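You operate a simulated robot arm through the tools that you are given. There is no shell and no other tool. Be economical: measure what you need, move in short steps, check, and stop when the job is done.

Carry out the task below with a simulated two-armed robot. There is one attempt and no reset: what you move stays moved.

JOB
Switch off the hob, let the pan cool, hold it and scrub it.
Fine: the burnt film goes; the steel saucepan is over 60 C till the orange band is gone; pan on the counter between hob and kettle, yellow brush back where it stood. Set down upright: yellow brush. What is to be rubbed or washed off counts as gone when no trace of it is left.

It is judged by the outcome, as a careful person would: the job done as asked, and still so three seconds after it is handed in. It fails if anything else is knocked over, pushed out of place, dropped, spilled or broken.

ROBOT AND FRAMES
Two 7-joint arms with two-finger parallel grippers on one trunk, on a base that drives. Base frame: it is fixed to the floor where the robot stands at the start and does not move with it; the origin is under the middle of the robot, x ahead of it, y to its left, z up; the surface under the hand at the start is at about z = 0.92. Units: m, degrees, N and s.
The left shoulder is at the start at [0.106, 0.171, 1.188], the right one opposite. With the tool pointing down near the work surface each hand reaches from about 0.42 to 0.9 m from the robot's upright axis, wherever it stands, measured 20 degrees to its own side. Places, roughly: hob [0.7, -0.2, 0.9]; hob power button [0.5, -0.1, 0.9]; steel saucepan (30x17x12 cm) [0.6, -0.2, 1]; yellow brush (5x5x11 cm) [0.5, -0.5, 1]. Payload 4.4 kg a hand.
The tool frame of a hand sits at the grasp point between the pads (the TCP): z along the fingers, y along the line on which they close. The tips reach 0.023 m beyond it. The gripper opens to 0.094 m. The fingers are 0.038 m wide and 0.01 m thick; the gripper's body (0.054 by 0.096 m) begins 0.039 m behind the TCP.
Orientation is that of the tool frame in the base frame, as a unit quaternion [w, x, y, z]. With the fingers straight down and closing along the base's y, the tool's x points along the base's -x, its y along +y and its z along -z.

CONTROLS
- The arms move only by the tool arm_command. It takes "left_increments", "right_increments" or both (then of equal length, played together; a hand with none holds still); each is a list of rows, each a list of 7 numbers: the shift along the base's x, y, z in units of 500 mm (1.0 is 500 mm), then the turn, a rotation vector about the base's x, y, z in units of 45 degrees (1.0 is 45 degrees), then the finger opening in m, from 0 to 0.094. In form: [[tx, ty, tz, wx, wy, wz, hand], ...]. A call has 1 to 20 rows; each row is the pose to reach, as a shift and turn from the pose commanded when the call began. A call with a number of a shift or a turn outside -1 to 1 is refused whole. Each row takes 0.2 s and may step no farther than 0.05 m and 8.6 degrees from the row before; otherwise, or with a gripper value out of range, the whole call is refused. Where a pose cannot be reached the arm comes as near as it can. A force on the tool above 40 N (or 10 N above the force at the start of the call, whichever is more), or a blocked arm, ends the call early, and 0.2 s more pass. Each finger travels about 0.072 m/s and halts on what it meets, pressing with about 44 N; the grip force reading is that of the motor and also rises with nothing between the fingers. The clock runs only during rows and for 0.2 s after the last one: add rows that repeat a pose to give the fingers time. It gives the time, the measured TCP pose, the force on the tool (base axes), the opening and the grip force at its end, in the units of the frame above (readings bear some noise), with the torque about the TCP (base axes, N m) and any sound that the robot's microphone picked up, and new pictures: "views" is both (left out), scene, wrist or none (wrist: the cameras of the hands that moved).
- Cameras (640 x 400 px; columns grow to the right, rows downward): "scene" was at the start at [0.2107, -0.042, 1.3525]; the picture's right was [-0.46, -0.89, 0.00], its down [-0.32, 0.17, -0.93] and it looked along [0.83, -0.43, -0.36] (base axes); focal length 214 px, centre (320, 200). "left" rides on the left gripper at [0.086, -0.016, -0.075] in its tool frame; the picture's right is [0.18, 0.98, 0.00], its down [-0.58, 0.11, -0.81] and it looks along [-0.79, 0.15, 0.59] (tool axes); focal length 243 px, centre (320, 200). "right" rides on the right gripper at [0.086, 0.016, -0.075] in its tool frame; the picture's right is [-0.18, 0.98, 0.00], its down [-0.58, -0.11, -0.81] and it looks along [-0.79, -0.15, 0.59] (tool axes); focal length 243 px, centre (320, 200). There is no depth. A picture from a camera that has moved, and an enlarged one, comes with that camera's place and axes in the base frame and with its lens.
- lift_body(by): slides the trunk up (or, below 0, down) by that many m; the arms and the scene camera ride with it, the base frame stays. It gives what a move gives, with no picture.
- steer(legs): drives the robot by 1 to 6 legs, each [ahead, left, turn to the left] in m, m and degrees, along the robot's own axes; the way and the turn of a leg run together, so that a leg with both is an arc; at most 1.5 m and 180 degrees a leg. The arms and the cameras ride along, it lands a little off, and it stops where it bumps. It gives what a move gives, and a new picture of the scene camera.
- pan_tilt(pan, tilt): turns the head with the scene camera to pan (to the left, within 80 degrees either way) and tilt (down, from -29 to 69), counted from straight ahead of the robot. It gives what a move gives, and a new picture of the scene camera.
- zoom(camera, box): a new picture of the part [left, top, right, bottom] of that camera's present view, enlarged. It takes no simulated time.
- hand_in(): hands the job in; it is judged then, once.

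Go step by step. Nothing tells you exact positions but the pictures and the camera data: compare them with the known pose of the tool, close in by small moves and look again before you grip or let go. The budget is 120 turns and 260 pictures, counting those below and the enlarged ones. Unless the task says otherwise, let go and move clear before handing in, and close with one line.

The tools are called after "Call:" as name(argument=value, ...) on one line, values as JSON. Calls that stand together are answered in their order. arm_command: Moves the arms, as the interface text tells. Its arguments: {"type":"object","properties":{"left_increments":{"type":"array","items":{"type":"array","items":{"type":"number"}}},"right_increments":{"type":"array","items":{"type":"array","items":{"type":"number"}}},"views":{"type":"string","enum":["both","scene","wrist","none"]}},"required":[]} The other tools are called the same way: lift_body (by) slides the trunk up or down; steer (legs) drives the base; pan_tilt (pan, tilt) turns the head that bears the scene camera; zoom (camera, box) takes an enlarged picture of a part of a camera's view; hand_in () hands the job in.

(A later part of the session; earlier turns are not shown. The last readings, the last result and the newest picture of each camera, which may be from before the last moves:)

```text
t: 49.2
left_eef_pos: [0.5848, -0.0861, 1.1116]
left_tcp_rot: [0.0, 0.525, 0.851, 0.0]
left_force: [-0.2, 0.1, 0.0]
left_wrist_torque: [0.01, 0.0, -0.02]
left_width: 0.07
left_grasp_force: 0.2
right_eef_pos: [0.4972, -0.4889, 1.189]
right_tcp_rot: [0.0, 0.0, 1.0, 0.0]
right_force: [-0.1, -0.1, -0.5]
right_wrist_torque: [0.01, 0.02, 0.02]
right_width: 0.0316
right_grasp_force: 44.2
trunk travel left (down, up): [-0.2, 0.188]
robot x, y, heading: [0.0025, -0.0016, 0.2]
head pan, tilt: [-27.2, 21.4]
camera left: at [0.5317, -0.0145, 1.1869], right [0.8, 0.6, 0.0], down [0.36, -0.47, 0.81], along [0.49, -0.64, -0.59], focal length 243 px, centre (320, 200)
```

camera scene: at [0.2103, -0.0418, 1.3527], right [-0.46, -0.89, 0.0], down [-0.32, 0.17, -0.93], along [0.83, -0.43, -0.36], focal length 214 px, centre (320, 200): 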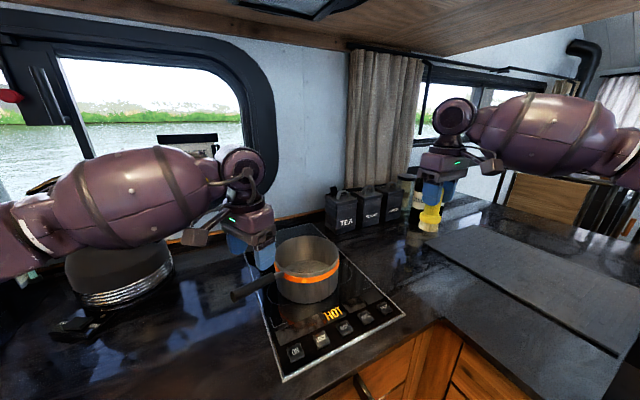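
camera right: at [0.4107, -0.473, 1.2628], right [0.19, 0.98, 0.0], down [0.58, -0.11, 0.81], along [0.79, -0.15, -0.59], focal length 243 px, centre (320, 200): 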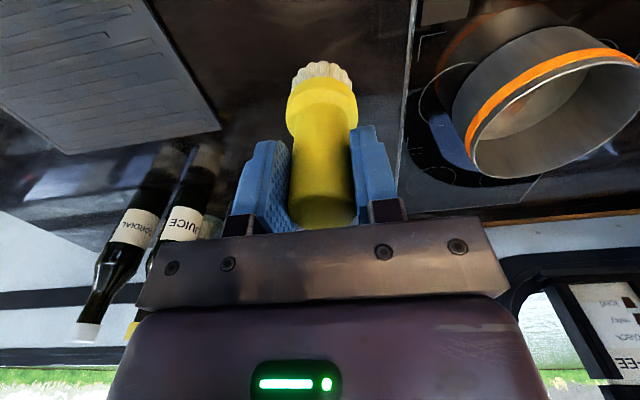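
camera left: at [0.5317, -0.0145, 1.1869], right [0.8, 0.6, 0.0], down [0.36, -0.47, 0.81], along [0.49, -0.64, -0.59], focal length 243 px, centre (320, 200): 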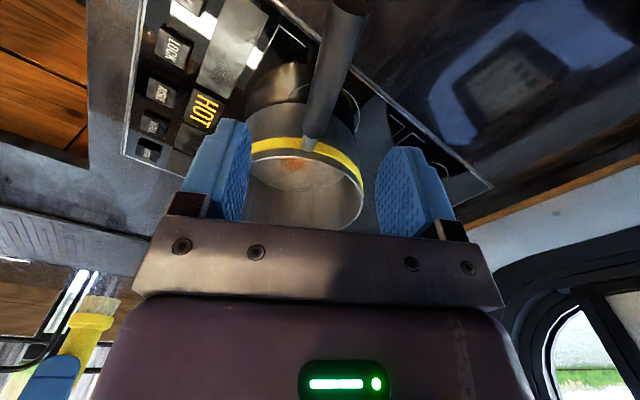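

Yellow persists; I'll give it another twenty seconds or so before judging.

Call:
arm_command(left_increments=[[0, 0, 0, 0, 0, 0, 0.07], [0, 0, 0, 0, 0, 0, 0.07], [0, 0, 0, 0, 0, 0, 0.07], [0, 0, 0, 0, 0, 0, 0.07], [0, 0, 0, 0, 0, 0, 0.07], [0, 0, 0, 0, 0, 0, 0.07], [0, 0, 0, 0, 0, 0, 0.07], [0, 0, 0, 0, 0, 0, 0.07], [0, 0, 0, 0, 0, 0, 0.07], [0, 0, 0, 0, 0, 0, 0.07], [0, 0, 0, 0, 0, 0, 0.07], [0, 0, 0, 0, 0, 0, 0.07], [0, 0, 0, 0, 0, 0, 0.07], [0, 0, 0, 0, 0, 0, 0.07], [0, 0, 0, 0, 0, 0, 0.07], [0, 0, 0, 0, 0, 0, 0.07], [0, 0, 0, 0, 0, 0, 0.07], [0, 0, 0, 0, 0, 0, 0.07], [0, 0, 0, 0, 0, 0, 0.07], [0, 0, 0, 0, 0, 0, 0.07]], views="none")

Call:
arm_command(left_increments=[[0, 0, 0, 0, 0, 0, 0.07], [0, 0, 0, 0, 0, 0, 0.07], [0, 0, 0, 0, 0, 0, 0.07], [0, 0, 0, 0, 0, 0, 0.07], [0, 0, 0, 0, 0, 0, 0.07], [0, 0, 0, 0, 0, 0, 0.07], [0, 0, 0, 0, 0, 0, 0.07], [0, 0, 0, 0, 0, 0, 0.07], [0, 0, 0, 0, 0, 0, 0.07], [0, 0, 0, 0, 0, 0, 0.07], [0, 0, 0, 0, 0, 0, 0.07], [0, 0, 0, 0, 0, 0, 0.07], [0, 0, 0, 0, 0, 0, 0.07], [0, 0, 0, 0, 0, 0, 0.07], [0, 0, 0, 0, 0, 0, 0.07], [0, 0, 0, 0, 0, 0, 0.07], [0, 0, 0, 0, 0, 0, 0.07], [0, 0, 0, 0, 0, 0, 0.07], [0, 0, 0, 0, 0, 0, 0.07], [0, 0, 0, 0, 0, 0, 0.07]], views="none")

Call:
arm_command(left_increments=[[0, 0, 0, 0, 0, 0, 0.07], [0, 0, 0, 0, 0, 0, 0.07], [0, 0, 0, 0, 0, 0, 0.07], [0, 0, 0, 0, 0, 0, 0.07], [0, 0, 0, 0, 0, 0, 0.07], [0, 0, 0, 0, 0, 0, 0.07], [0, 0, 0, 0, 0, 0, 0.07], [0, 0, 0, 0, 0, 0, 0.07], [0, 0, 0, 0, 0, 0, 0.07], [0, 0, 0, 0, 0, 0, 0.07], [0, 0, 0, 0, 0, 0, 0.07], [0, 0, 0, 0, 0, 0, 0.07], [0, 0, 0, 0, 0, 0, 0.07], [0, 0, 0, 0, 0, 0, 0.07], [0, 0, 0, 0, 0, 0, 0.07], [0, 0, 0, 0, 0, 0, 0.07], [0, 0, 0, 0, 0, 0, 0.07], [0, 0, 0, 0, 0, 0, 0.07], [0, 0, 0, 0, 0, 0, 0.07], [0, 0, 0, 0, 0, 0, 0.07]], views="wrist")

Call:
zoom(camera="scene", box=[220, 220, 380, 330])

```text
t: 53.4
left_eef_pos: [0.5844, -0.0843, 1.1117]
left_tcp_rot: [0.001, 0.526, 0.851, 0.0]
left_force: [0.1, -0.7, 0.4]
left_wrist_torque: [0.0, 0.01, -0.01]
left_width: 0.0699
left_grasp_force: 0.1
right_eef_pos: [0.4969, -0.4892, 1.1886]
right_tcp_rot: [-0.001, 0.0, 1.0, 0.0]
right_force: [-0.3, 0.0, -0.9]
right_wrist_torque: [0.01, -0.01, 0.01]
right_width: 0.0318
right_grasp_force: 44.4
trunk travel left (down, up): [-0.2, 0.188]
robot x, y, heading: [0.0001, 0.0034, 0.3]
head pan, tilt: [-27.2, 21.4]
```

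```text
t: 57.6
left_eef_pos: [0.5835, -0.0848, 1.1116]
left_tcp_rot: [0.001, 0.526, 0.851, -0.001]
left_force: [0.5, -0.9, -0.5]
left_wrist_torque: [0.04, 0.0, 0.01]
left_width: 0.0699
left_grasp_force: 0.0
right_eef_pos: [0.4973, -0.4883, 1.1882]
right_tcp_rot: [0.0, 0.001, 1.0, 0.001]
right_force: [0.5, -0.6, -0.2]
right_wrist_torque: [0.01, 0.01, 0.02]
right_width: 0.0315
right_grasp_force: 44.0
trunk travel left (down, up): [-0.2, 0.188]
robot x, y, heading: [0.0014, -0.0006, -0.2]
head pan, tilt: [-27.2, 21.4]
```

```text
t: 61.8
left_eef_pos: [0.5846, -0.0838, 1.1113]
left_tcp_rot: [0.001, 0.526, 0.851, 0.0]
left_force: [0.8, -0.5, 0.0]
left_wrist_torque: [0.0, 0.0, 0.02]
left_width: 0.0699
left_grasp_force: 0.0
right_eef_pos: [0.4968, -0.4897, 1.1878]
right_tcp_rot: [0.0, 0.0, 1.0, 0.0]
right_force: [0.4, -0.7, -0.3]
right_wrist_torque: [0.0, -0.03, 0.02]
right_width: 0.0313
right_grasp_force: 44.5
trunk travel left (down, up): [-0.2, 0.188]
robot x, y, heading: [-0.0008, 0.0033, -0.2]
head pan, tilt: [-27.2, 21.4]
camera left: at [0.5317, -0.0145, 1.1869], right [0.8, 0.6, 0.0], down [0.36, -0.47, 0.81], along [0.49, -0.64, -0.59], focal length 243 px, centre (320, 200)
```

left: 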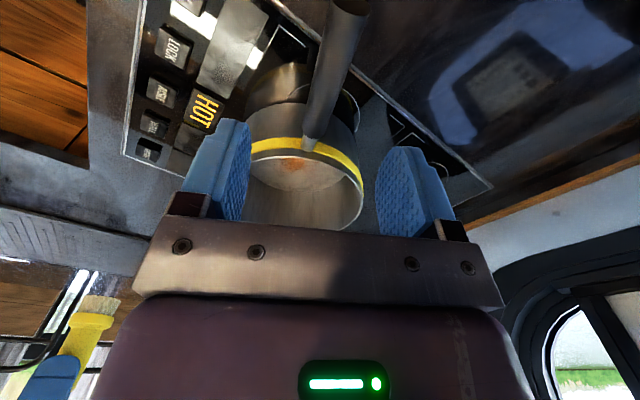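

```text
3.64 times, centred on (300, 275) of scene
camera zoom: at [0.2108, -0.042, 1.3525], right [-0.46, -0.89, 0.0], down [-0.32, 0.17, -0.93], along [0.83, -0.43, -0.36], focal length 780 px, centre (393, -73)
```

zoom: 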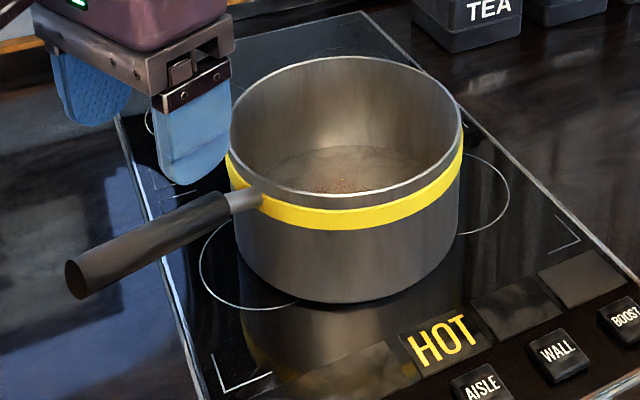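

The band is now solidly yellow (orange gone), but to be careful I'll wait one more longer spell.

Call:
arm_command(left_increments=[[0, 0, 0, 0, 0, 0, 0.07], [0, 0, 0, 0, 0, 0, 0.07], [0, 0, 0, 0, 0, 0, 0.07], [0, 0, 0, 0, 0, 0, 0.07], [0, 0, 0, 0, 0, 0, 0.07], [0, 0, 0, 0, 0, 0, 0.07], [0, 0, 0, 0, 0, 0, 0.07], [0, 0, 0, 0, 0, 0, 0.07], [0, 0, 0, 0, 0, 0, 0.07], [0, 0, 0, 0, 0, 0, 0.07], [0, 0, 0, 0, 0, 0, 0.07], [0, 0, 0, 0, 0, 0, 0.07], [0, 0, 0, 0, 0, 0, 0.07], [0, 0, 0, 0, 0, 0, 0.07], [0, 0, 0, 0, 0, 0, 0.07], [0, 0, 0, 0, 0, 0, 0.07], [0, 0, 0, 0, 0, 0, 0.07], [0, 0, 0, 0, 0, 0, 0.07], [0, 0, 0, 0, 0, 0, 0.07], [0, 0, 0, 0, 0, 0, 0.07]], views="none")

Call:
arm_command(left_increments=[[0, 0, 0, 0, 0, 0, 0.07], [0, 0, 0, 0, 0, 0, 0.07], [0, 0, 0, 0, 0, 0, 0.07], [0, 0, 0, 0, 0, 0, 0.07], [0, 0, 0, 0, 0, 0, 0.07], [0, 0, 0, 0, 0, 0, 0.07], [0, 0, 0, 0, 0, 0, 0.07], [0, 0, 0, 0, 0, 0, 0.07], [0, 0, 0, 0, 0, 0, 0.07], [0, 0, 0, 0, 0, 0, 0.07], [0, 0, 0, 0, 0, 0, 0.07], [0, 0, 0, 0, 0, 0, 0.07], [0, 0, 0, 0, 0, 0, 0.07], [0, 0, 0, 0, 0, 0, 0.07], [0, 0, 0, 0, 0, 0, 0.07], [0, 0, 0, 0, 0, 0, 0.07], [0, 0, 0, 0, 0, 0, 0.07], [0, 0, 0, 0, 0, 0, 0.07], [0, 0, 0, 0, 0, 0, 0.07], [0, 0, 0, 0, 0, 0, 0.07]], views="none")

Call:
arm_command(left_increments=[[0, 0, 0, 0, 0, 0, 0.07], [0, 0, 0, 0, 0, 0, 0.07], [0, 0, 0, 0, 0, 0, 0.07], [0, 0, 0, 0, 0, 0, 0.07], [0, 0, 0, 0, 0, 0, 0.07], [0, 0, 0, 0, 0, 0, 0.07], [0, 0, 0, 0, 0, 0, 0.07], [0, 0, 0, 0, 0, 0, 0.07], [0, 0, 0, 0, 0, 0, 0.07], [0, 0, 0, 0, 0, 0, 0.07], [0, 0, 0, 0, 0, 0, 0.07], [0, 0, 0, 0, 0, 0, 0.07], [0, 0, 0, 0, 0, 0, 0.07], [0, 0, 0, 0, 0, 0, 0.07], [0, 0, 0, 0, 0, 0, 0.07], [0, 0, 0, 0, 0, 0, 0.07], [0, 0, 0, 0, 0, 0, 0.07], [0, 0, 0, 0, 0, 0, 0.07], [0, 0, 0, 0, 0, 0, 0.07], [0, 0, 0, 0, 0, 0, 0.07]], views="none")

Call:
arm_command(left_increments=[[0, 0, 0, 0, 0, 0, 0.07], [0, 0, 0, 0, 0, 0, 0.07], [0, 0, 0, 0, 0, 0, 0.07], [0, 0, 0, 0, 0, 0, 0.07], [0, 0, 0, 0, 0, 0, 0.07], [0, 0, 0, 0, 0, 0, 0.07], [0, 0, 0, 0, 0, 0, 0.07], [0, 0, 0, 0, 0, 0, 0.07], [0, 0, 0, 0, 0, 0, 0.07], [0, 0, 0, 0, 0, 0, 0.07], [0, 0, 0, 0, 0, 0, 0.07], [0, 0, 0, 0, 0, 0, 0.07], [0, 0, 0, 0, 0, 0, 0.07], [0, 0, 0, 0, 0, 0, 0.07], [0, 0, 0, 0, 0, 0, 0.07], [0, 0, 0, 0, 0, 0, 0.07], [0, 0, 0, 0, 0, 0, 0.07], [0, 0, 0, 0, 0, 0, 0.07], [0, 0, 0, 0, 0, 0, 0.07], [0, 0, 0, 0, 0, 0, 0.07]], views="wrist")

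```text
t: 66.0
left_eef_pos: [0.5848, -0.083, 1.1118]
left_tcp_rot: [0.001, 0.525, 0.851, -0.001]
left_force: [-0.3, 0.4, -0.6]
left_wrist_torque: [0.0, 0.0, 0.0]
left_width: 0.0701
left_grasp_force: 0.0
right_eef_pos: [0.4966, -0.4896, 1.1875]
right_tcp_rot: [-0.001, 0.0, 1.0, 0.0]
right_force: [0.5, 0.1, -0.2]
right_wrist_torque: [-0.02, 0.02, 0.03]
right_width: 0.0316
right_grasp_force: 44.0
trunk travel left (down, up): [-0.2, 0.188]
robot x, y, heading: [0.0019, -0.0005, -0.0]
head pan, tilt: [-27.2, 21.4]
```

```text
t: 70.2
left_eef_pos: [0.5841, -0.0841, 1.1122]
left_tcp_rot: [0.001, 0.526, 0.85, -0.001]
left_force: [-0.1, 0.5, -0.2]
left_wrist_torque: [-0.02, -0.03, 0.02]
left_width: 0.0698
left_grasp_force: 0.1
right_eef_pos: [0.4977, -0.4893, 1.1875]
right_tcp_rot: [0.0, 0.0, 1.0, 0.0]
right_force: [0.1, -0.4, -1.2]
right_wrist_torque: [-0.01, -0.02, 0.02]
right_width: 0.0319
right_grasp_force: 44.2
trunk travel left (down, up): [-0.2, 0.188]
robot x, y, heading: [-0.0012, 0.0003, 0.2]
head pan, tilt: [-27.2, 21.4]
```

```text
t: 74.4
left_eef_pos: [0.5844, -0.0847, 1.1132]
left_tcp_rot: [0.0, 0.525, 0.851, 0.0]
left_force: [0.0, -0.8, 0.0]
left_wrist_torque: [0.02, 0.01, 0.03]
left_width: 0.0698
left_grasp_force: 0.0
right_eef_pos: [0.4967, -0.4905, 1.1883]
right_tcp_rot: [0.0, 0.0, 1.0, -0.001]
right_force: [-0.7, 0.5, -0.7]
right_wrist_torque: [0.01, -0.02, 0.0]
right_width: 0.0316
right_grasp_force: 43.7
trunk travel left (down, up): [-0.2, 0.188]
robot x, y, heading: [-0.0009, -0.0019, -0.1]
head pan, tilt: [-27.2, 21.4]
```

```text
t: 78.6
left_eef_pos: [0.5851, -0.0853, 1.1121]
left_tcp_rot: [0.001, 0.525, 0.851, 0.0]
left_force: [-0.5, 0.3, 0.6]
left_wrist_torque: [-0.01, 0.02, -0.01]
left_width: 0.07
left_grasp_force: 0.0
right_eef_pos: [0.4971, -0.4898, 1.1876]
right_tcp_rot: [0.001, 0.0, 1.0, 0.0]
right_force: [0.5, -0.1, -0.7]
right_wrist_torque: [-0.01, -0.01, -0.02]
right_width: 0.0315
right_grasp_force: 43.4
trunk travel left (down, up): [-0.2, 0.188]
robot x, y, heading: [-0.0001, 0.0004, -0.0]
head pan, tilt: [-27.2, 21.4]
camera left: at [0.5317, -0.0145, 1.1869], right [0.8, 0.6, 0.0], down [0.36, -0.47, 0.81], along [0.49, -0.64, -0.59], focal length 243 px, centre (320, 200)
```

left: 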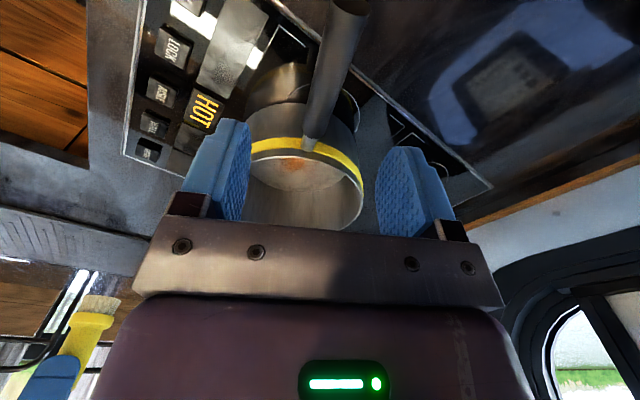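

Still yellow at 79 s. I have spare turns, so I'll wait another half minute rather than risk touching it warm.

Call:
arm_command(left_increments=[[0, 0, 0, 0, 0, 0, 0.07], [0, 0, 0, 0, 0, 0, 0.07], [0, 0, 0, 0, 0, 0, 0.07], [0, 0, 0, 0, 0, 0, 0.07], [0, 0, 0, 0, 0, 0, 0.07], [0, 0, 0, 0, 0, 0, 0.07], [0, 0, 0, 0, 0, 0, 0.07], [0, 0, 0, 0, 0, 0, 0.07], [0, 0, 0, 0, 0, 0, 0.07], [0, 0, 0, 0, 0, 0, 0.07], [0, 0, 0, 0, 0, 0, 0.07], [0, 0, 0, 0, 0, 0, 0.07], [0, 0, 0, 0, 0, 0, 0.07], [0, 0, 0, 0, 0, 0, 0.07], [0, 0, 0, 0, 0, 0, 0.07], [0, 0, 0, 0, 0, 0, 0.07], [0, 0, 0, 0, 0, 0, 0.07], [0, 0, 0, 0, 0, 0, 0.07], [0, 0, 0, 0, 0, 0, 0.07], [0, 0, 0, 0, 0, 0, 0.07]], views="none")

Call:
arm_command(left_increments=[[0, 0, 0, 0, 0, 0, 0.07], [0, 0, 0, 0, 0, 0, 0.07], [0, 0, 0, 0, 0, 0, 0.07], [0, 0, 0, 0, 0, 0, 0.07], [0, 0, 0, 0, 0, 0, 0.07], [0, 0, 0, 0, 0, 0, 0.07], [0, 0, 0, 0, 0, 0, 0.07], [0, 0, 0, 0, 0, 0, 0.07], [0, 0, 0, 0, 0, 0, 0.07], [0, 0, 0, 0, 0, 0, 0.07], [0, 0, 0, 0, 0, 0, 0.07], [0, 0, 0, 0, 0, 0, 0.07], [0, 0, 0, 0, 0, 0, 0.07], [0, 0, 0, 0, 0, 0, 0.07], [0, 0, 0, 0, 0, 0, 0.07], [0, 0, 0, 0, 0, 0, 0.07], [0, 0, 0, 0, 0, 0, 0.07], [0, 0, 0, 0, 0, 0, 0.07], [0, 0, 0, 0, 0, 0, 0.07], [0, 0, 0, 0, 0, 0, 0.07]], views="none")

Call:
arm_command(left_increments=[[0, 0, 0, 0, 0, 0, 0.07], [0, 0, 0, 0, 0, 0, 0.07], [0, 0, 0, 0, 0, 0, 0.07], [0, 0, 0, 0, 0, 0, 0.07], [0, 0, 0, 0, 0, 0, 0.07], [0, 0, 0, 0, 0, 0, 0.07], [0, 0, 0, 0, 0, 0, 0.07], [0, 0, 0, 0, 0, 0, 0.07], [0, 0, 0, 0, 0, 0, 0.07], [0, 0, 0, 0, 0, 0, 0.07], [0, 0, 0, 0, 0, 0, 0.07], [0, 0, 0, 0, 0, 0, 0.07], [0, 0, 0, 0, 0, 0, 0.07], [0, 0, 0, 0, 0, 0, 0.07], [0, 0, 0, 0, 0, 0, 0.07], [0, 0, 0, 0, 0, 0, 0.07], [0, 0, 0, 0, 0, 0, 0.07], [0, 0, 0, 0, 0, 0, 0.07], [0, 0, 0, 0, 0, 0, 0.07], [0, 0, 0, 0, 0, 0, 0.07]], views="none")

Call:
arm_command(left_increments=[[0, 0, 0, 0, 0, 0, 0.07], [0, 0, 0, 0, 0, 0, 0.07], [0, 0, 0, 0, 0, 0, 0.07], [0, 0, 0, 0, 0, 0, 0.07], [0, 0, 0, 0, 0, 0, 0.07], [0, 0, 0, 0, 0, 0, 0.07], [0, 0, 0, 0, 0, 0, 0.07], [0, 0, 0, 0, 0, 0, 0.07], [0, 0, 0, 0, 0, 0, 0.07], [0, 0, 0, 0, 0, 0, 0.07], [0, 0, 0, 0, 0, 0, 0.07], [0, 0, 0, 0, 0, 0, 0.07], [0, 0, 0, 0, 0, 0, 0.07], [0, 0, 0, 0, 0, 0, 0.07], [0, 0, 0, 0, 0, 0, 0.07], [0, 0, 0, 0, 0, 0, 0.07], [0, 0, 0, 0, 0, 0, 0.07], [0, 0, 0, 0, 0, 0, 0.07], [0, 0, 0, 0, 0, 0, 0.07], [0, 0, 0, 0, 0, 0, 0.07]], views="none")

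Call:
arm_command(left_increments=[[0, 0, 0, 0, 0, 0, 0.07], [0, 0, 0, 0, 0, 0, 0.07], [0, 0, 0, 0, 0, 0, 0.07], [0, 0, 0, 0, 0, 0, 0.07], [0, 0, 0, 0, 0, 0, 0.07], [0, 0, 0, 0, 0, 0, 0.07], [0, 0, 0, 0, 0, 0, 0.07], [0, 0, 0, 0, 0, 0, 0.07], [0, 0, 0, 0, 0, 0, 0.07], [0, 0, 0, 0, 0, 0, 0.07], [0, 0, 0, 0, 0, 0, 0.07], [0, 0, 0, 0, 0, 0, 0.07], [0, 0, 0, 0, 0, 0, 0.07], [0, 0, 0, 0, 0, 0, 0.07], [0, 0, 0, 0, 0, 0, 0.07], [0, 0, 0, 0, 0, 0, 0.07], [0, 0, 0, 0, 0, 0, 0.07], [0, 0, 0, 0, 0, 0, 0.07], [0, 0, 0, 0, 0, 0, 0.07], [0, 0, 0, 0, 0, 0, 0.07]], views="wrist")

```text
t: 82.8
left_eef_pos: [0.5843, -0.0843, 1.1126]
left_tcp_rot: [0.001, 0.525, 0.851, -0.001]
left_force: [0.0, 0.4, -0.1]
left_wrist_torque: [-0.01, 0.0, -0.02]
left_width: 0.0698
left_grasp_force: 0.0
right_eef_pos: [0.4965, -0.4896, 1.1881]
right_tcp_rot: [0.0, 0.0, 1.0, 0.0]
right_force: [0.2, 0.0, -0.6]
right_wrist_torque: [-0.04, 0.03, 0.0]
right_width: 0.0314
right_grasp_force: 43.6
trunk travel left (down, up): [-0.2, 0.188]
robot x, y, heading: [-0.0024, -0.0016, 0.0]
head pan, tilt: [-27.2, 21.4]
```

```text
t: 87.0
left_eef_pos: [0.584, -0.0841, 1.112]
left_tcp_rot: [0.002, 0.525, 0.851, -0.001]
left_force: [-0.3, -0.7, 0.3]
left_wrist_torque: [-0.01, 0.02, 0.02]
left_width: 0.07
left_grasp_force: 0.0
right_eef_pos: [0.497, -0.4896, 1.1876]
right_tcp_rot: [0.0, 0.0, 1.0, 0.0]
right_force: [-0.3, 0.1, 0.2]
right_wrist_torque: [0.0, 0.02, 0.0]
right_width: 0.0314
right_grasp_force: 44.1
trunk travel left (down, up): [-0.2, 0.188]
robot x, y, heading: [-0.0021, 0.0007, -0.1]
head pan, tilt: [-27.2, 21.4]
```

```text
t: 91.2
left_eef_pos: [0.5849, -0.0846, 1.1115]
left_tcp_rot: [0.001, 0.526, 0.851, 0.0]
left_force: [-0.4, 0.1, 0.4]
left_wrist_torque: [0.01, 0.0, -0.02]
left_width: 0.0703
left_grasp_force: 0.1
right_eef_pos: [0.4965, -0.4891, 1.1877]
right_tcp_rot: [0.0, 0.001, 1.0, -0.001]
right_force: [-0.1, 0.6, 0.1]
right_wrist_torque: [-0.01, -0.02, 0.0]
right_width: 0.0316
right_grasp_force: 44.3
trunk travel left (down, up): [-0.2, 0.188]
robot x, y, heading: [0.0021, -0.0017, 0.1]
head pan, tilt: [-27.2, 21.4]
```

```text
t: 95.4
left_eef_pos: [0.5836, -0.0838, 1.1117]
left_tcp_rot: [0.001, 0.525, 0.851, 0.0]
left_force: [0.7, 0.1, -0.1]
left_wrist_torque: [-0.03, 0.02, -0.01]
left_width: 0.07
left_grasp_force: 0.1
right_eef_pos: [0.4972, -0.4892, 1.188]
right_tcp_rot: [0.0, -0.001, 1.0, 0.0]
right_force: [-0.8, 0.5, -0.8]
right_wrist_torque: [-0.01, -0.01, -0.02]
right_width: 0.0311
right_grasp_force: 44.0
trunk travel left (down, up): [-0.2, 0.188]
robot x, y, heading: [0.0013, 0.0003, -0.0]
head pan, tilt: [-27.2, 21.4]
```

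```text
t: 99.6
left_eef_pos: [0.5846, -0.0843, 1.1111]
left_tcp_rot: [0.001, 0.526, 0.851, -0.001]
left_force: [0.5, -0.3, 0.1]
left_wrist_torque: [-0.03, -0.03, 0.0]
left_width: 0.0702
left_grasp_force: 0.0
right_eef_pos: [0.4981, -0.4889, 1.1876]
right_tcp_rot: [0.0, 0.0, 1.0, 0.0]
right_force: [1.6, -0.2, -0.5]
right_wrist_torque: [-0.01, -0.01, -0.02]
right_width: 0.0313
right_grasp_force: 44.2
trunk travel left (down, up): [-0.2, 0.188]
robot x, y, heading: [-0.0061, 0.0, 0.2]
head pan, tilt: [-27.2, 21.4]
camera left: at [0.5317, -0.0145, 1.1869], right [0.8, 0.6, 0.0], down [0.36, -0.47, 0.81], along [0.49, -0.64, -0.59], focal length 243 px, centre (320, 200)
```

left: 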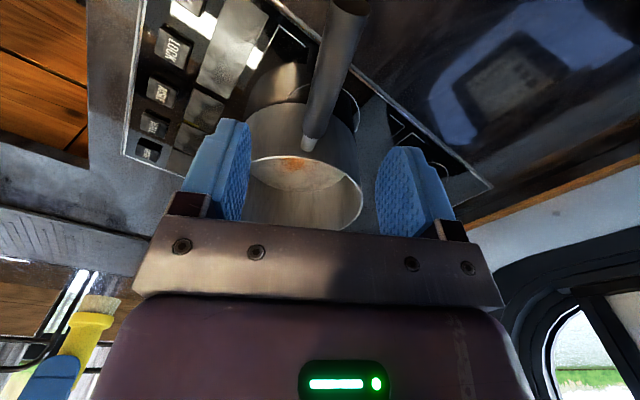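

The band and the HOT sign are both gone: the pan is cool. I'll lower the left hand around the handle.

Call:
arm_command(left_increments=[[0.005, 0.003, -0.06, 0, 0, 0, 0.07], [0.005, 0.003, -0.12, 0, 0, 0, 0.07], [0.005, 0.003, -0.17, 0, 0, 0, 0.07], [0.005, 0.003, -0.184, 0, 0, 0, 0.07], [0.005, 0.003, -0.184, 0, 0, 0, 0.07]], views="wrist")

Call:
zoom(camera="scene", box=[200, 200, 360, 310])

```text
t: 100.8
left_eef_pos: [0.5873, -0.0839, 1.0188]
left_tcp_rot: [0.0, 0.525, 0.851, 0.0]
left_force: [-0.7, -0.3, 0.7]
left_wrist_torque: [0.01, 0.01, 0.01]
left_width: 0.0703
left_grasp_force: 0.1
right_eef_pos: [0.4974, -0.4897, 1.1889]
right_tcp_rot: [-0.001, -0.001, 1.0, 0.0]
right_force: [-0.2, 0.6, -0.7]
right_wrist_torque: [0.0, 0.0, -0.04]
right_width: 0.0311
right_grasp_force: 44.3
trunk travel left (down, up): [-0.2, 0.188]
robot x, y, heading: [-0.0009, 0.0032, 0.1]
head pan, tilt: [-27.2, 21.4]
camera left: at [0.5342, -0.0137, 1.0934], right [0.8, 0.6, 0.0], down [0.36, -0.47, 0.81], along [0.49, -0.64, -0.59], focal length 243 px, centre (320, 200)
```

left: 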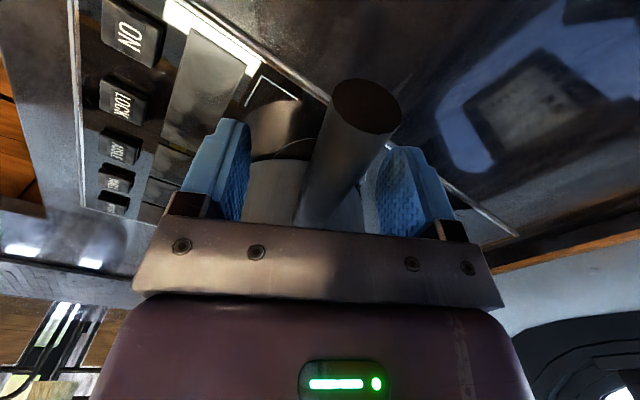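

```text
3.64 times, centred on (280, 255) of scene
camera zoom: at [0.2108, -0.042, 1.3525], right [-0.46, -0.89, 0.0], down [-0.32, 0.17, -0.93], along [0.83, -0.43, -0.36], focal length 780 px, centre (466, 0)
```

zoom: 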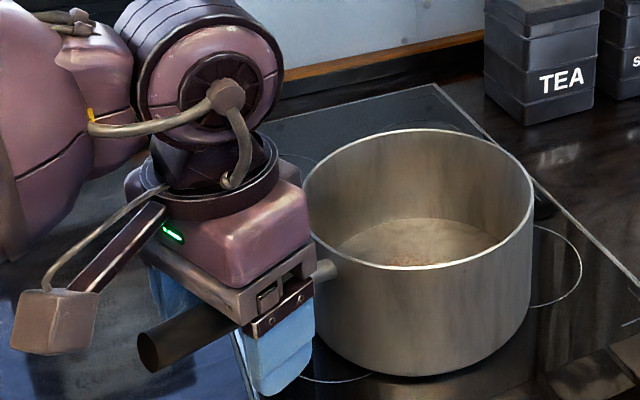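

The handle lies between the pads. Closing gently to hold the pan.

Call:
arm_command(left_increments=[[0, 0, 0, 0, 0, 0, 0.05], [0, 0, 0, 0, 0, 0, 0.035], [0, 0, 0, 0, 0, 0, 0.025], [0, 0, 0, 0, 0, 0, 0.01], [0, 0, 0, 0, 0, 0, 0.01]], views="wrist")

Call:
zoom(camera="scene", box=[200, 200, 360, 310])

```text
t: 102.0
left_eef_pos: [0.587, -0.0842, 1.0194]
left_tcp_rot: [0.0, 0.524, 0.851, 0.0]
left_force: [0.1, 0.6, -0.6]
left_wrist_torque: [-0.06, -0.07, 0.0]
left_width: 0.0237
left_grasp_force: 44.1
right_eef_pos: [0.4968, -0.4892, 1.187]
right_tcp_rot: [0.0, 0.0, 1.0, 0.001]
right_force: [0.9, -1.2, -0.4]
right_wrist_torque: [-0.01, 0.0, 0.03]
right_width: 0.0313
right_grasp_force: 45.2
trunk travel left (down, up): [-0.2, 0.188]
robot x, y, heading: [-0.0006, 0.0013, 0.1]
head pan, tilt: [-27.2, 21.4]
camera left: at [0.5342, -0.0138, 1.0936], right [0.8, 0.6, 0.0], down [0.36, -0.47, 0.81], along [0.49, -0.64, -0.59], focal length 243 px, centre (320, 200)
```

left: 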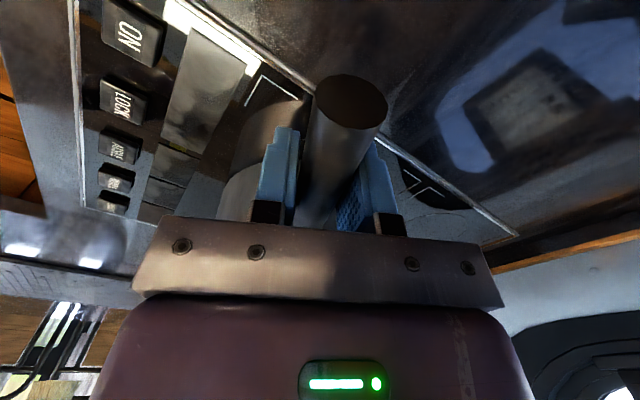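

```text
3.64 times, centred on (280, 255) of scene
camera zoom: at [0.2108, -0.0421, 1.3525], right [-0.46, -0.89, 0.0], down [-0.32, 0.17, -0.93], along [0.83, -0.43, -0.36], focal length 780 px, centre (466, 0)
```

zoom: 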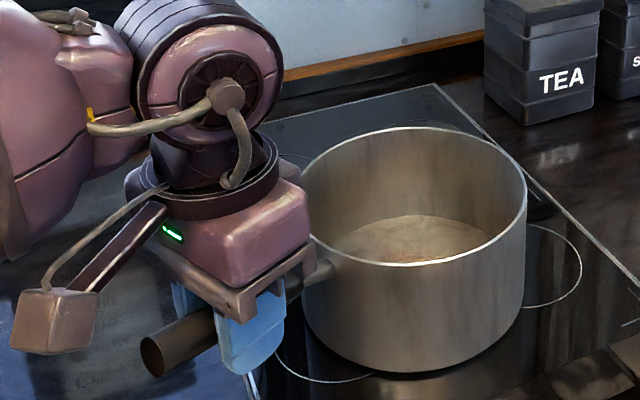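

The pan is held with its centre near (0.661, -0.232). I'll bring the brush over it, turning the right hand 45° so its camera keeps away from the left hand.

Call:
arm_command(right_increments=[[0.041, 0.064, 0, 0, 0, 0.125, 0.02], [0.082, 0.128, 0, 0, 0, 0.25, 0.02], [0.123, 0.192, 0, 0, 0, 0.375, 0.02], [0.164, 0.256, 0, 0, 0, 0.5, 0.02], [0.205, 0.32, 0, 0, 0, 0.625, 0.02], [0.246, 0.384, 0, 0, 0, 0.75, 0.02], [0.287, 0.448, 0, 0, 0, 0.875, 0.02], [0.328, 0.512, -0.01, 0, 0, 1.0, 0.02], [0.328, 0.512, -0.01, 0, 0, 1.0, 0.02]])

Call:
zoom(camera="scene", box=[200, 170, 400, 310])

```text
t: 104.0
left_eef_pos: [0.5869, -0.0847, 1.0186]
left_tcp_rot: [0.001, 0.525, 0.851, -0.001]
left_force: [0.3, -1.9, 0.5]
left_wrist_torque: [0.05, -0.16, -0.1]
left_width: 0.0234
left_grasp_force: 43.7
right_eef_pos: [0.6615, -0.2343, 1.1855]
right_tcp_rot: [0.0, -0.383, 0.924, 0.0]
right_force: [-0.4, -0.2, -0.7]
right_wrist_torque: [0.01, -0.01, -0.02]
right_width: 0.0312
right_grasp_force: 44.1
trunk travel left (down, up): [-0.2, 0.188]
robot x, y, heading: [-0.0001, 0.0002, 0.2]
head pan, tilt: [-27.2, 21.4]
camera scene: at [0.2106, -0.0421, 1.3526], right [-0.46, -0.89, 0.0], down [-0.32, 0.17, -0.93], along [0.83, -0.43, -0.36], focal length 214 px, centre (320, 200)
camera right: at [0.5891, -0.2835, 1.2609], right [-0.57, 0.82, 0.0], down [0.49, 0.33, 0.81], along [0.67, 0.46, -0.59], focal length 243 px, centre (320, 200)
```

scene: 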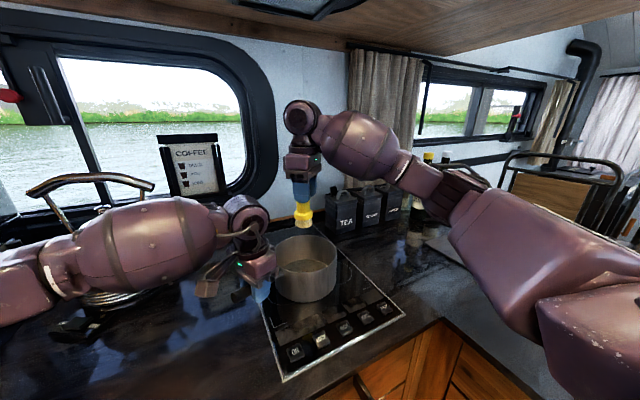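
right: 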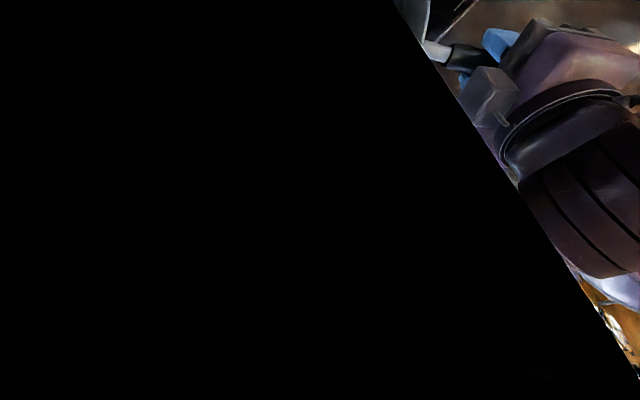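

```text
2.86 times, centred on (300, 240) of scene
camera zoom: at [0.2106, -0.0421, 1.3526], right [-0.46, -0.89, 0.0], down [-0.32, 0.17, -0.93], along [0.83, -0.43, -0.36], focal length 613 px, centre (377, 86)
```

zoom: 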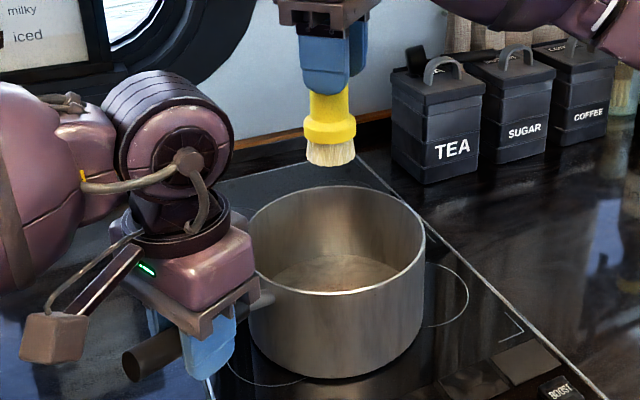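

The brush is right over the pan's centre, but at this yaw the right camera is hidden by its own arm. I'll turn back while lowering the brush into the pan.

Call:
arm_command(right_increments=[[0, 0, 0, 0, 0, -0.17, 0.02], [0, 0, 0, 0, 0, -0.34, 0.02], [0, 0, -0.03, 0, 0, -0.51, 0.02], [0, 0, -0.08, 0, 0, -0.68, 0.02], [0, 0, -0.13, 0, 0, -0.85, 0.02], [0, 0, -0.18, 0, 0, -1.0, 0.02], [0, 0, -0.23, 0, 0, -1.0, 0.02], [0, 0, -0.23, 0, 0, -1.0, 0.02]])

Call:
zoom(camera="scene", box=[220, 190, 380, 310])

```text
t: 105.8
left_eef_pos: [0.5867, -0.0846, 1.0189]
left_tcp_rot: [0.001, 0.525, 0.851, -0.001]
left_force: [-1.2, 0.3, 0.2]
left_wrist_torque: [0.12, 0.11, -0.09]
left_width: 0.0234
left_grasp_force: 44.5
right_eef_pos: [0.6605, -0.2314, 1.0708]
right_tcp_rot: [0.0, 0.002, 1.0, 0.0]
right_force: [0.2, 0.2, -0.9]
right_wrist_torque: [-0.01, 0.03, -0.01]
right_width: 0.0311
right_grasp_force: 43.8
trunk travel left (down, up): [-0.2, 0.188]
robot x, y, heading: [-0.0049, 0.0012, -0.1]
head pan, tilt: [-27.2, 21.4]
camera scene: at [0.2107, -0.042, 1.3525], right [-0.46, -0.89, 0.0], down [-0.32, 0.17, -0.93], along [0.83, -0.43, -0.36], focal length 214 px, centre (320, 200)
camera right: at [0.5746, -0.2152, 1.1451], right [0.18, 0.98, 0.0], down [0.58, -0.11, 0.81], along [0.79, -0.15, -0.59], focal length 243 px, centre (320, 200)
```

scene: 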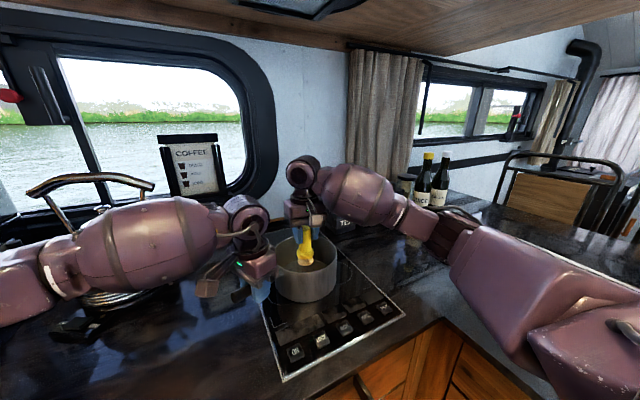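
right: 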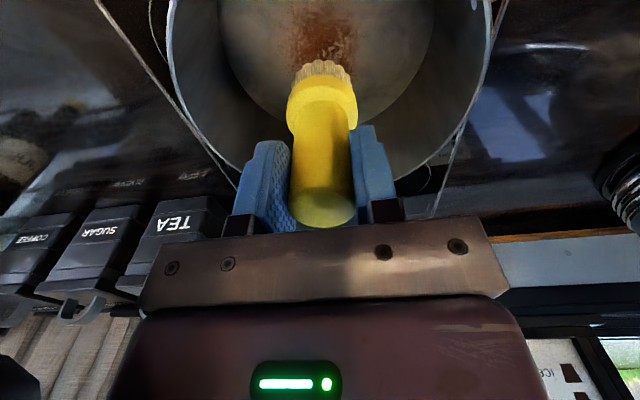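

```text
3.33 times, centred on (300, 250) of scene
camera zoom: at [0.2107, -0.042, 1.3525], right [-0.46, -0.89, 0.0], down [-0.32, 0.17, -0.93], along [0.83, -0.43, -0.36], focal length 715 px, centre (387, 33)
```

zoom: 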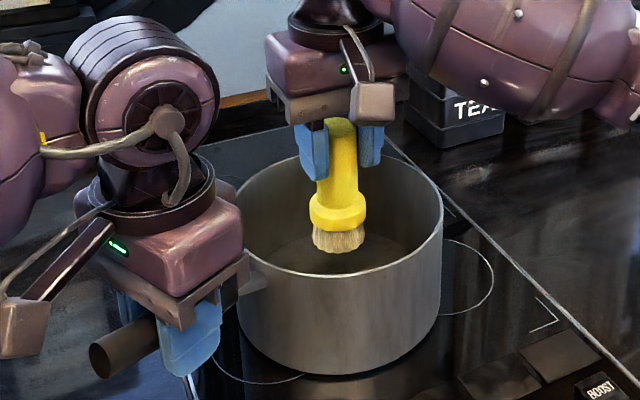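

The film is a patch about 6 cm wide around (0.655, -0.230), directly under the brush. I'll lower until the bristles touch.

Call:
arm_command(right_increments=[[0, 0, -0.04, 0, 0, 0, 0.02], [0, 0, -0.08, 0, 0, 0, 0.02], [0, 0, -0.09, 0, 0, 0, 0.02], [0, 0, -0.1, 0, 0, 0, 0.02], [0, 0, -0.1, 0, 0, 0, 0.02]], views="wrist")

```text
t: 107.0
left_eef_pos: [0.5861, -0.0842, 1.0184]
left_tcp_rot: [-0.001, 0.526, 0.851, -0.001]
left_force: [2.9, -3.7, -1.7]
left_wrist_torque: [0.16, 0.08, 0.08]
left_width: 0.0232
left_grasp_force: 44.0
right_eef_pos: [0.6611, -0.2321, 1.0218]
right_tcp_rot: [0.002, 0.0, 1.0, 0.001]
right_force: [-1.0, 1.5, 9.8]
right_wrist_torque: [0.02, 0.18, -0.01]
right_width: 0.0312
right_grasp_force: 44.1
trunk travel left (down, up): [-0.2, 0.188]
robot x, y, heading: [-0.0005, 0.003, -0.1]
head pan, tilt: [-27.2, 21.4]
camera right: at [0.5739, -0.2165, 1.0965], right [0.18, 0.98, 0.0], down [0.58, -0.11, 0.81], along [0.79, -0.15, -0.59], focal length 243 px, centre (320, 200)
```

right: 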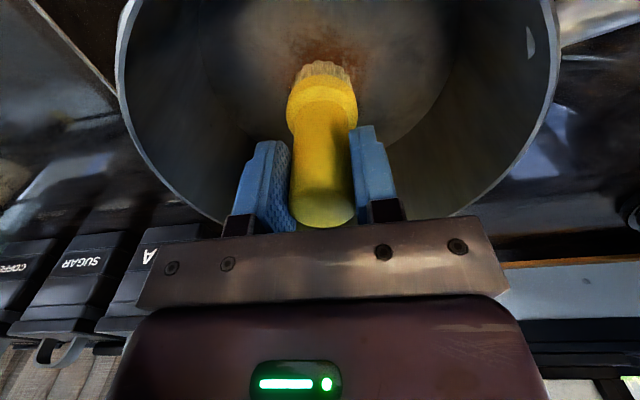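

Contact at about 10 N. Now I'll scrub back and forth over the patch.

Call:
arm_command(right_increments=[[-0.03, -0.03, 0, 0, 0, 0, 0.02], [-0.06, -0.06, 0, 0, 0, 0, 0.02], [-0.06, 0, 0, 0, 0, 0, 0.02], [-0.06, 0.06, 0, 0, 0, 0, 0.02], [-0.03, 0.06, 0, 0, 0, 0, 0.02], [-0.03, 0, 0, 0, 0, 0, 0.02], [-0.03, -0.06, 0, 0, 0, 0, 0.02], [0, -0.06, 0, 0, 0, 0, 0.02], [0, 0, 0, 0, 0, 0, 0.02], [0, 0.06, 0, 0, 0, 0, 0.02], [0.03, 0.06, 0, 0, 0, 0, 0.02], [0.03, 0, 0, 0, 0, 0, 0.02], [0.03, -0.06, 0, 0, 0, 0, 0.02], [0.06, -0.05, 0, 0, 0, 0, 0.02], [0.06, 0, 0, 0, 0, 0, 0.02], [0.06, 0.05, 0, 0, 0, 0, 0.02], [0.03, 0.03, 0, 0, 0, 0, 0.02], [0, 0, 0, 0, 0, 0, 0.02]], views="both")

```text
t: 110.8
left_eef_pos: [0.5862, -0.0833, 1.0196]
left_tcp_rot: [0.001, 0.525, 0.851, 0.0]
left_force: [-2.7, 1.1, -1.5]
left_wrist_torque: [-0.32, -0.3, -0.1]
left_width: 0.0234
left_grasp_force: 44.2
right_eef_pos: [0.6591, -0.2335, 1.0219]
right_tcp_rot: [0.001, 0.0, 1.0, 0.0]
right_force: [3.4, 2.2, 16.3]
right_wrist_torque: [0.26, -0.21, -0.12]
right_width: 0.0314
right_grasp_force: 43.2
trunk travel left (down, up): [-0.2, 0.188]
robot x, y, heading: [-0.0014, 0.0007, 0.3]
head pan, tilt: [-27.2, 21.4]
camera scene: at [0.2097, -0.0413, 1.3528], right [-0.46, -0.89, 0.0], down [-0.32, 0.17, -0.93], along [0.83, -0.43, -0.36], focal length 214 px, centre (320, 200)
camera right: at [0.5729, -0.2166, 1.0963], right [0.18, 0.98, 0.0], down [0.58, -0.11, 0.81], along [0.79, -0.15, -0.59], focal length 243 px, centre (320, 200)
```

scene: 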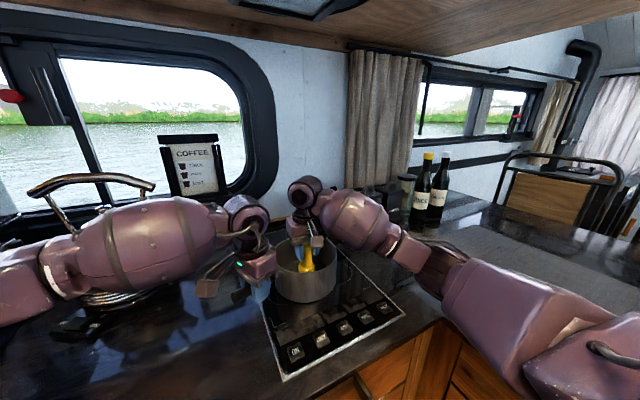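
right: 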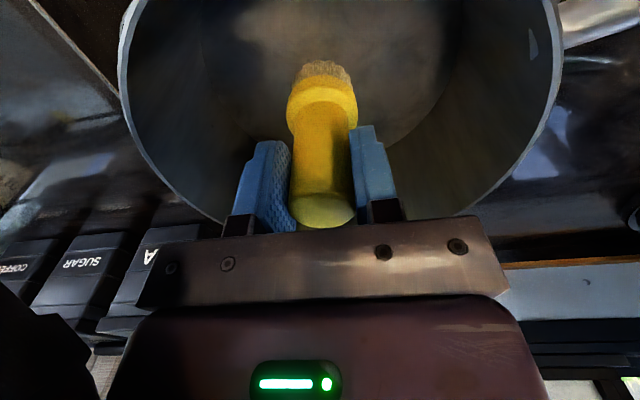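

The near part looks clean already. One more pass in the other direction and slightly wider, then I'll lift and inspect.

Call:
arm_command(right_increments=[[-0.04, 0.03, 0, 0, 0, 0, 0.02], [-0.07, 0.04, 0, 0, 0, 0, 0.02], [0, 0.07, 0, 0, 0, 0, 0.02], [0.06, 0.06, 0, 0, 0, 0, 0.02], [0.07, 0.03, 0, 0, 0, 0, 0.02], [0, 0.03, 0, 0, 0, 0, 0.02], [-0.07, 0.02, 0, 0, 0, 0, 0.02], [-0.07, 0, 0, 0, 0, 0, 0.02], [0, 0, 0, 0, 0, 0, 0.02], [0.07, 0, 0, 0, 0, 0, 0.02], [0.07, -0.03, 0, 0, 0, 0, 0.02], [0, -0.03, 0, 0, 0, 0, 0.02], [-0.07, -0.03, 0, 0, 0, 0, 0.02], [-0.06, -0.06, 0, 0, 0, 0, 0.02], [0, -0.07, 0, 0, 0, 0, 0.02], [0.05, -0.06, 0, 0, 0, 0, 0.02], [0, 0, 0, 0, 0, 0, 0.02], [0, 0, 0.08, 0, 0, 0, 0.02], [0, 0, 0.18, 0, 0, 0, 0.02], [0, 0, 0.26, 0, 0, 0, 0.02]], views="wrist")

Call:
zoom(camera="scene", box=[230, 210, 370, 310])

```text
t: 115.0
left_eef_pos: [0.5868, -0.0832, 1.0181]
left_tcp_rot: [0.001, 0.525, 0.851, -0.001]
left_force: [-1.3, 2.5, 3.0]
left_wrist_torque: [-0.82, -0.5, -0.01]
left_width: 0.0233
left_grasp_force: 43.6
right_eef_pos: [0.6621, -0.2315, 1.151]
right_tcp_rot: [-0.001, 0.001, 1.0, 0.0]
right_force: [-0.6, -0.3, -1.0]
right_wrist_torque: [0.0, -0.01, 0.0]
right_width: 0.0313
right_grasp_force: 44.0
trunk travel left (down, up): [-0.2, 0.188]
robot x, y, heading: [-0.0032, -0.0016, 0.2]
head pan, tilt: [-27.2, 21.4]
camera right: at [0.5749, -0.2153, 1.2248], right [0.18, 0.98, 0.0], down [0.58, -0.11, 0.81], along [0.79, -0.15, -0.59], focal length 243 px, centre (320, 200)
```

right: 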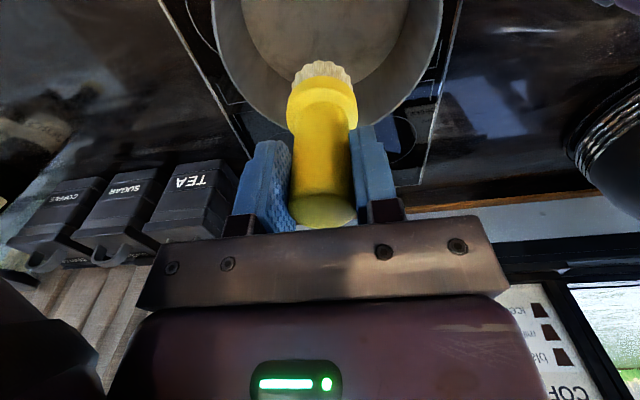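

```text
4.00 times, centred on (300, 260) of scene
camera zoom: at [0.21, -0.0415, 1.3527], right [-0.46, -0.89, 0.0], down [-0.32, 0.17, -0.93], along [0.83, -0.43, -0.36], focal length 858 px, centre (400, -40)
```

zoom: 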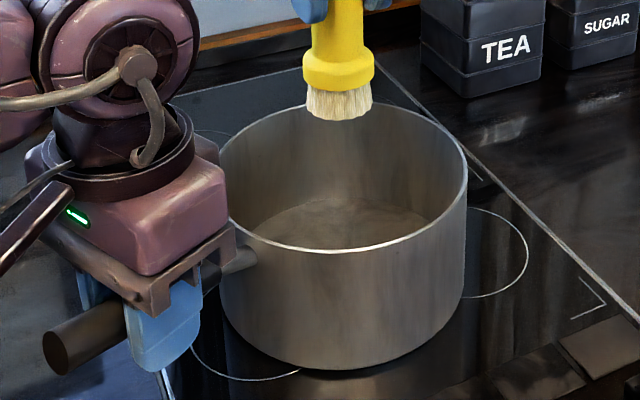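

No film is visible from here. I'll zoom the right camera for the near half, then back the brush off to see the whole floor.

Call:
zoom(camera="right", box=[190, 0, 460, 130])

Call:
arm_command(right_increments=[[-0.04, -0.06, 0.06, 0, 0, 0, 0.02], [-0.1, -0.1, 0.12, 0, 0, 0, 0.02], [-0.16, -0.14, 0.18, 0, 0, 0, 0.02], [-0.22, -0.17, 0.24, 0, 0, 0, 0.02], [-0.24, -0.17, 0.3, 0, 0, 0, 0.02], [-0.24, -0.17, 0.3, 0, 0, 0, 0.02]], views="wrist")

```text
2.37 times, centred on (325, 65) of right
camera zoom: at [0.5749, -0.2153, 1.2248], right [0.18, 0.98, 0.0], down [0.58, -0.11, 0.81], along [0.79, -0.15, -0.59], focal length 575 px, centre (308, 520)
```

zoom: 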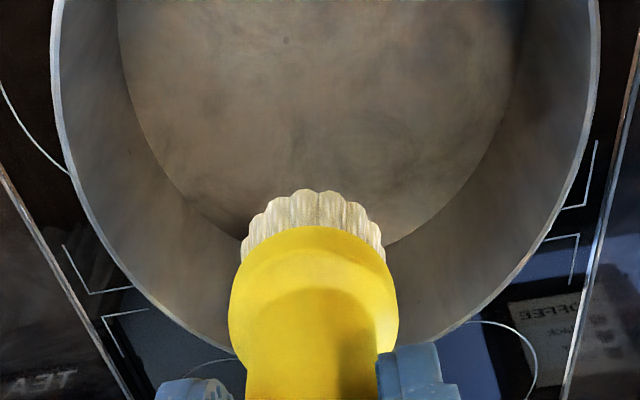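

```text
t: 116.4
left_eef_pos: [0.5866, -0.083, 1.0175]
left_tcp_rot: [0.0, 0.525, 0.851, 0.0]
left_force: [-0.3, 1.7, 2.8]
left_wrist_torque: [-0.02, 0.02, -0.02]
left_width: 0.0233
left_grasp_force: 44.3
right_eef_pos: [0.5416, -0.3205, 1.3034]
right_tcp_rot: [0.0, 0.0, 1.0, 0.0]
right_force: [0.9, -0.6, -0.1]
right_wrist_torque: [0.0, 0.02, 0.02]
right_width: 0.0314
right_grasp_force: 43.6
trunk travel left (down, up): [-0.2, 0.188]
robot x, y, heading: [0.0021, -0.0014, -0.0]
head pan, tilt: [-27.2, 21.4]
camera right: at [0.4547, -0.303, 1.3778], right [0.18, 0.98, 0.0], down [0.58, -0.11, 0.81], along [0.79, -0.15, -0.59], focal length 243 px, centre (320, 200)
```

right: 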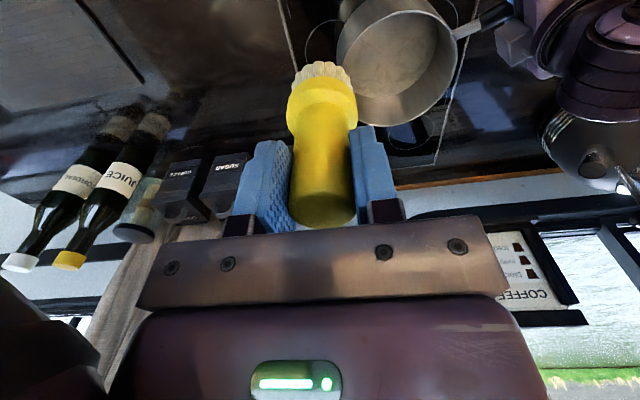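

Call:
zoom(camera="right", box=[320, 0, 480, 130])

```text
3.08 times, centred on (400, 65) of right
camera zoom: at [0.4547, -0.303, 1.3778], right [0.18, 0.98, 0.0], down [0.58, -0.11, 0.81], along [0.79, -0.15, -0.59], focal length 746 px, centre (74, 615)
```

zoom: 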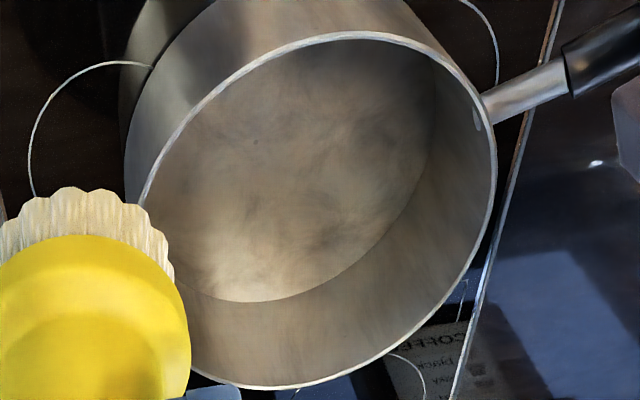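

The floor looks clean; since no trace may be left, I'll do one extra, wider circular pass for certainty.

Call:
arm_command(right_increments=[[0.04, 0.03, -0.06, 0, 0, 0, 0.02], [0.1, 0.07, -0.12, 0, 0, 0, 0.02], [0.16, 0.11, -0.18, 0, 0, 0, 0.02], [0.22, 0.15, -0.24, 0, 0, 0, 0.02], [0.24, 0.17, -0.32, 0, 0, 0, 0.02], [0.24, 0.17, -0.4, 0, 0, 0, 0.02], [0.24, 0.17, -0.48, 0, 0, 0, 0.02], [0.24, 0.17, -0.54, 0, 0, 0, 0.02], [0.24, 0.17, -0.562, 0, 0, 0, 0.02], [0.19, 0.17, -0.562, 0, 0, 0, 0.02], [0.155, 0.17, -0.562, 0, 0, 0, 0.02], [0.18, 0.11, -0.562, 0, 0, 0, 0.02], [0.24, 0.085, -0.562, 0, 0, 0, 0.02], [0.3, 0.11, -0.562, 0, 0, 0, 0.02], [0.325, 0.17, -0.562, 0, 0, 0, 0.02], [0.3, 0.23, -0.562, 0, 0, 0, 0.02], [0.24, 0.255, -0.562, 0, 0, 0, 0.02], [0.18, 0.23, -0.562, 0, 0, 0, 0.02], [0.155, 0.17, -0.562, 0, 0, 0, 0.02], [0.2, 0.17, -0.562, 0, 0, 0, 0.02]], views="wrist")

```text
t: 120.6
left_eef_pos: [0.586, -0.0833, 1.0191]
left_tcp_rot: [0.002, 0.526, 0.851, -0.001]
left_force: [3.8, -1.0, -9.1]
left_wrist_torque: [-0.05, 0.33, -0.29]
left_width: 0.0232
left_grasp_force: 43.8
right_eef_pos: [0.638, -0.2335, 1.0203]
right_tcp_rot: [0.0, 0.001, 1.0, 0.0]
right_force: [-7.8, 0.8, 35.6]
right_wrist_torque: [0.14, 0.15, 0.11]
right_width: 0.0313
right_grasp_force: 43.9
trunk travel left (down, up): [-0.2, 0.188]
robot x, y, heading: [-0.0007, -0.0007, 0.1]
head pan, tilt: [-27.2, 21.4]
camera right: at [0.5516, -0.2167, 1.0948], right [0.18, 0.98, 0.0], down [0.58, -0.11, 0.81], along [0.79, -0.15, -0.59], focal length 243 px, centre (320, 200)
```

right: 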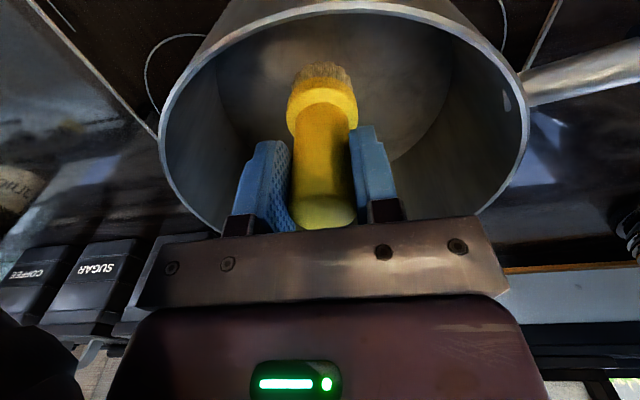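

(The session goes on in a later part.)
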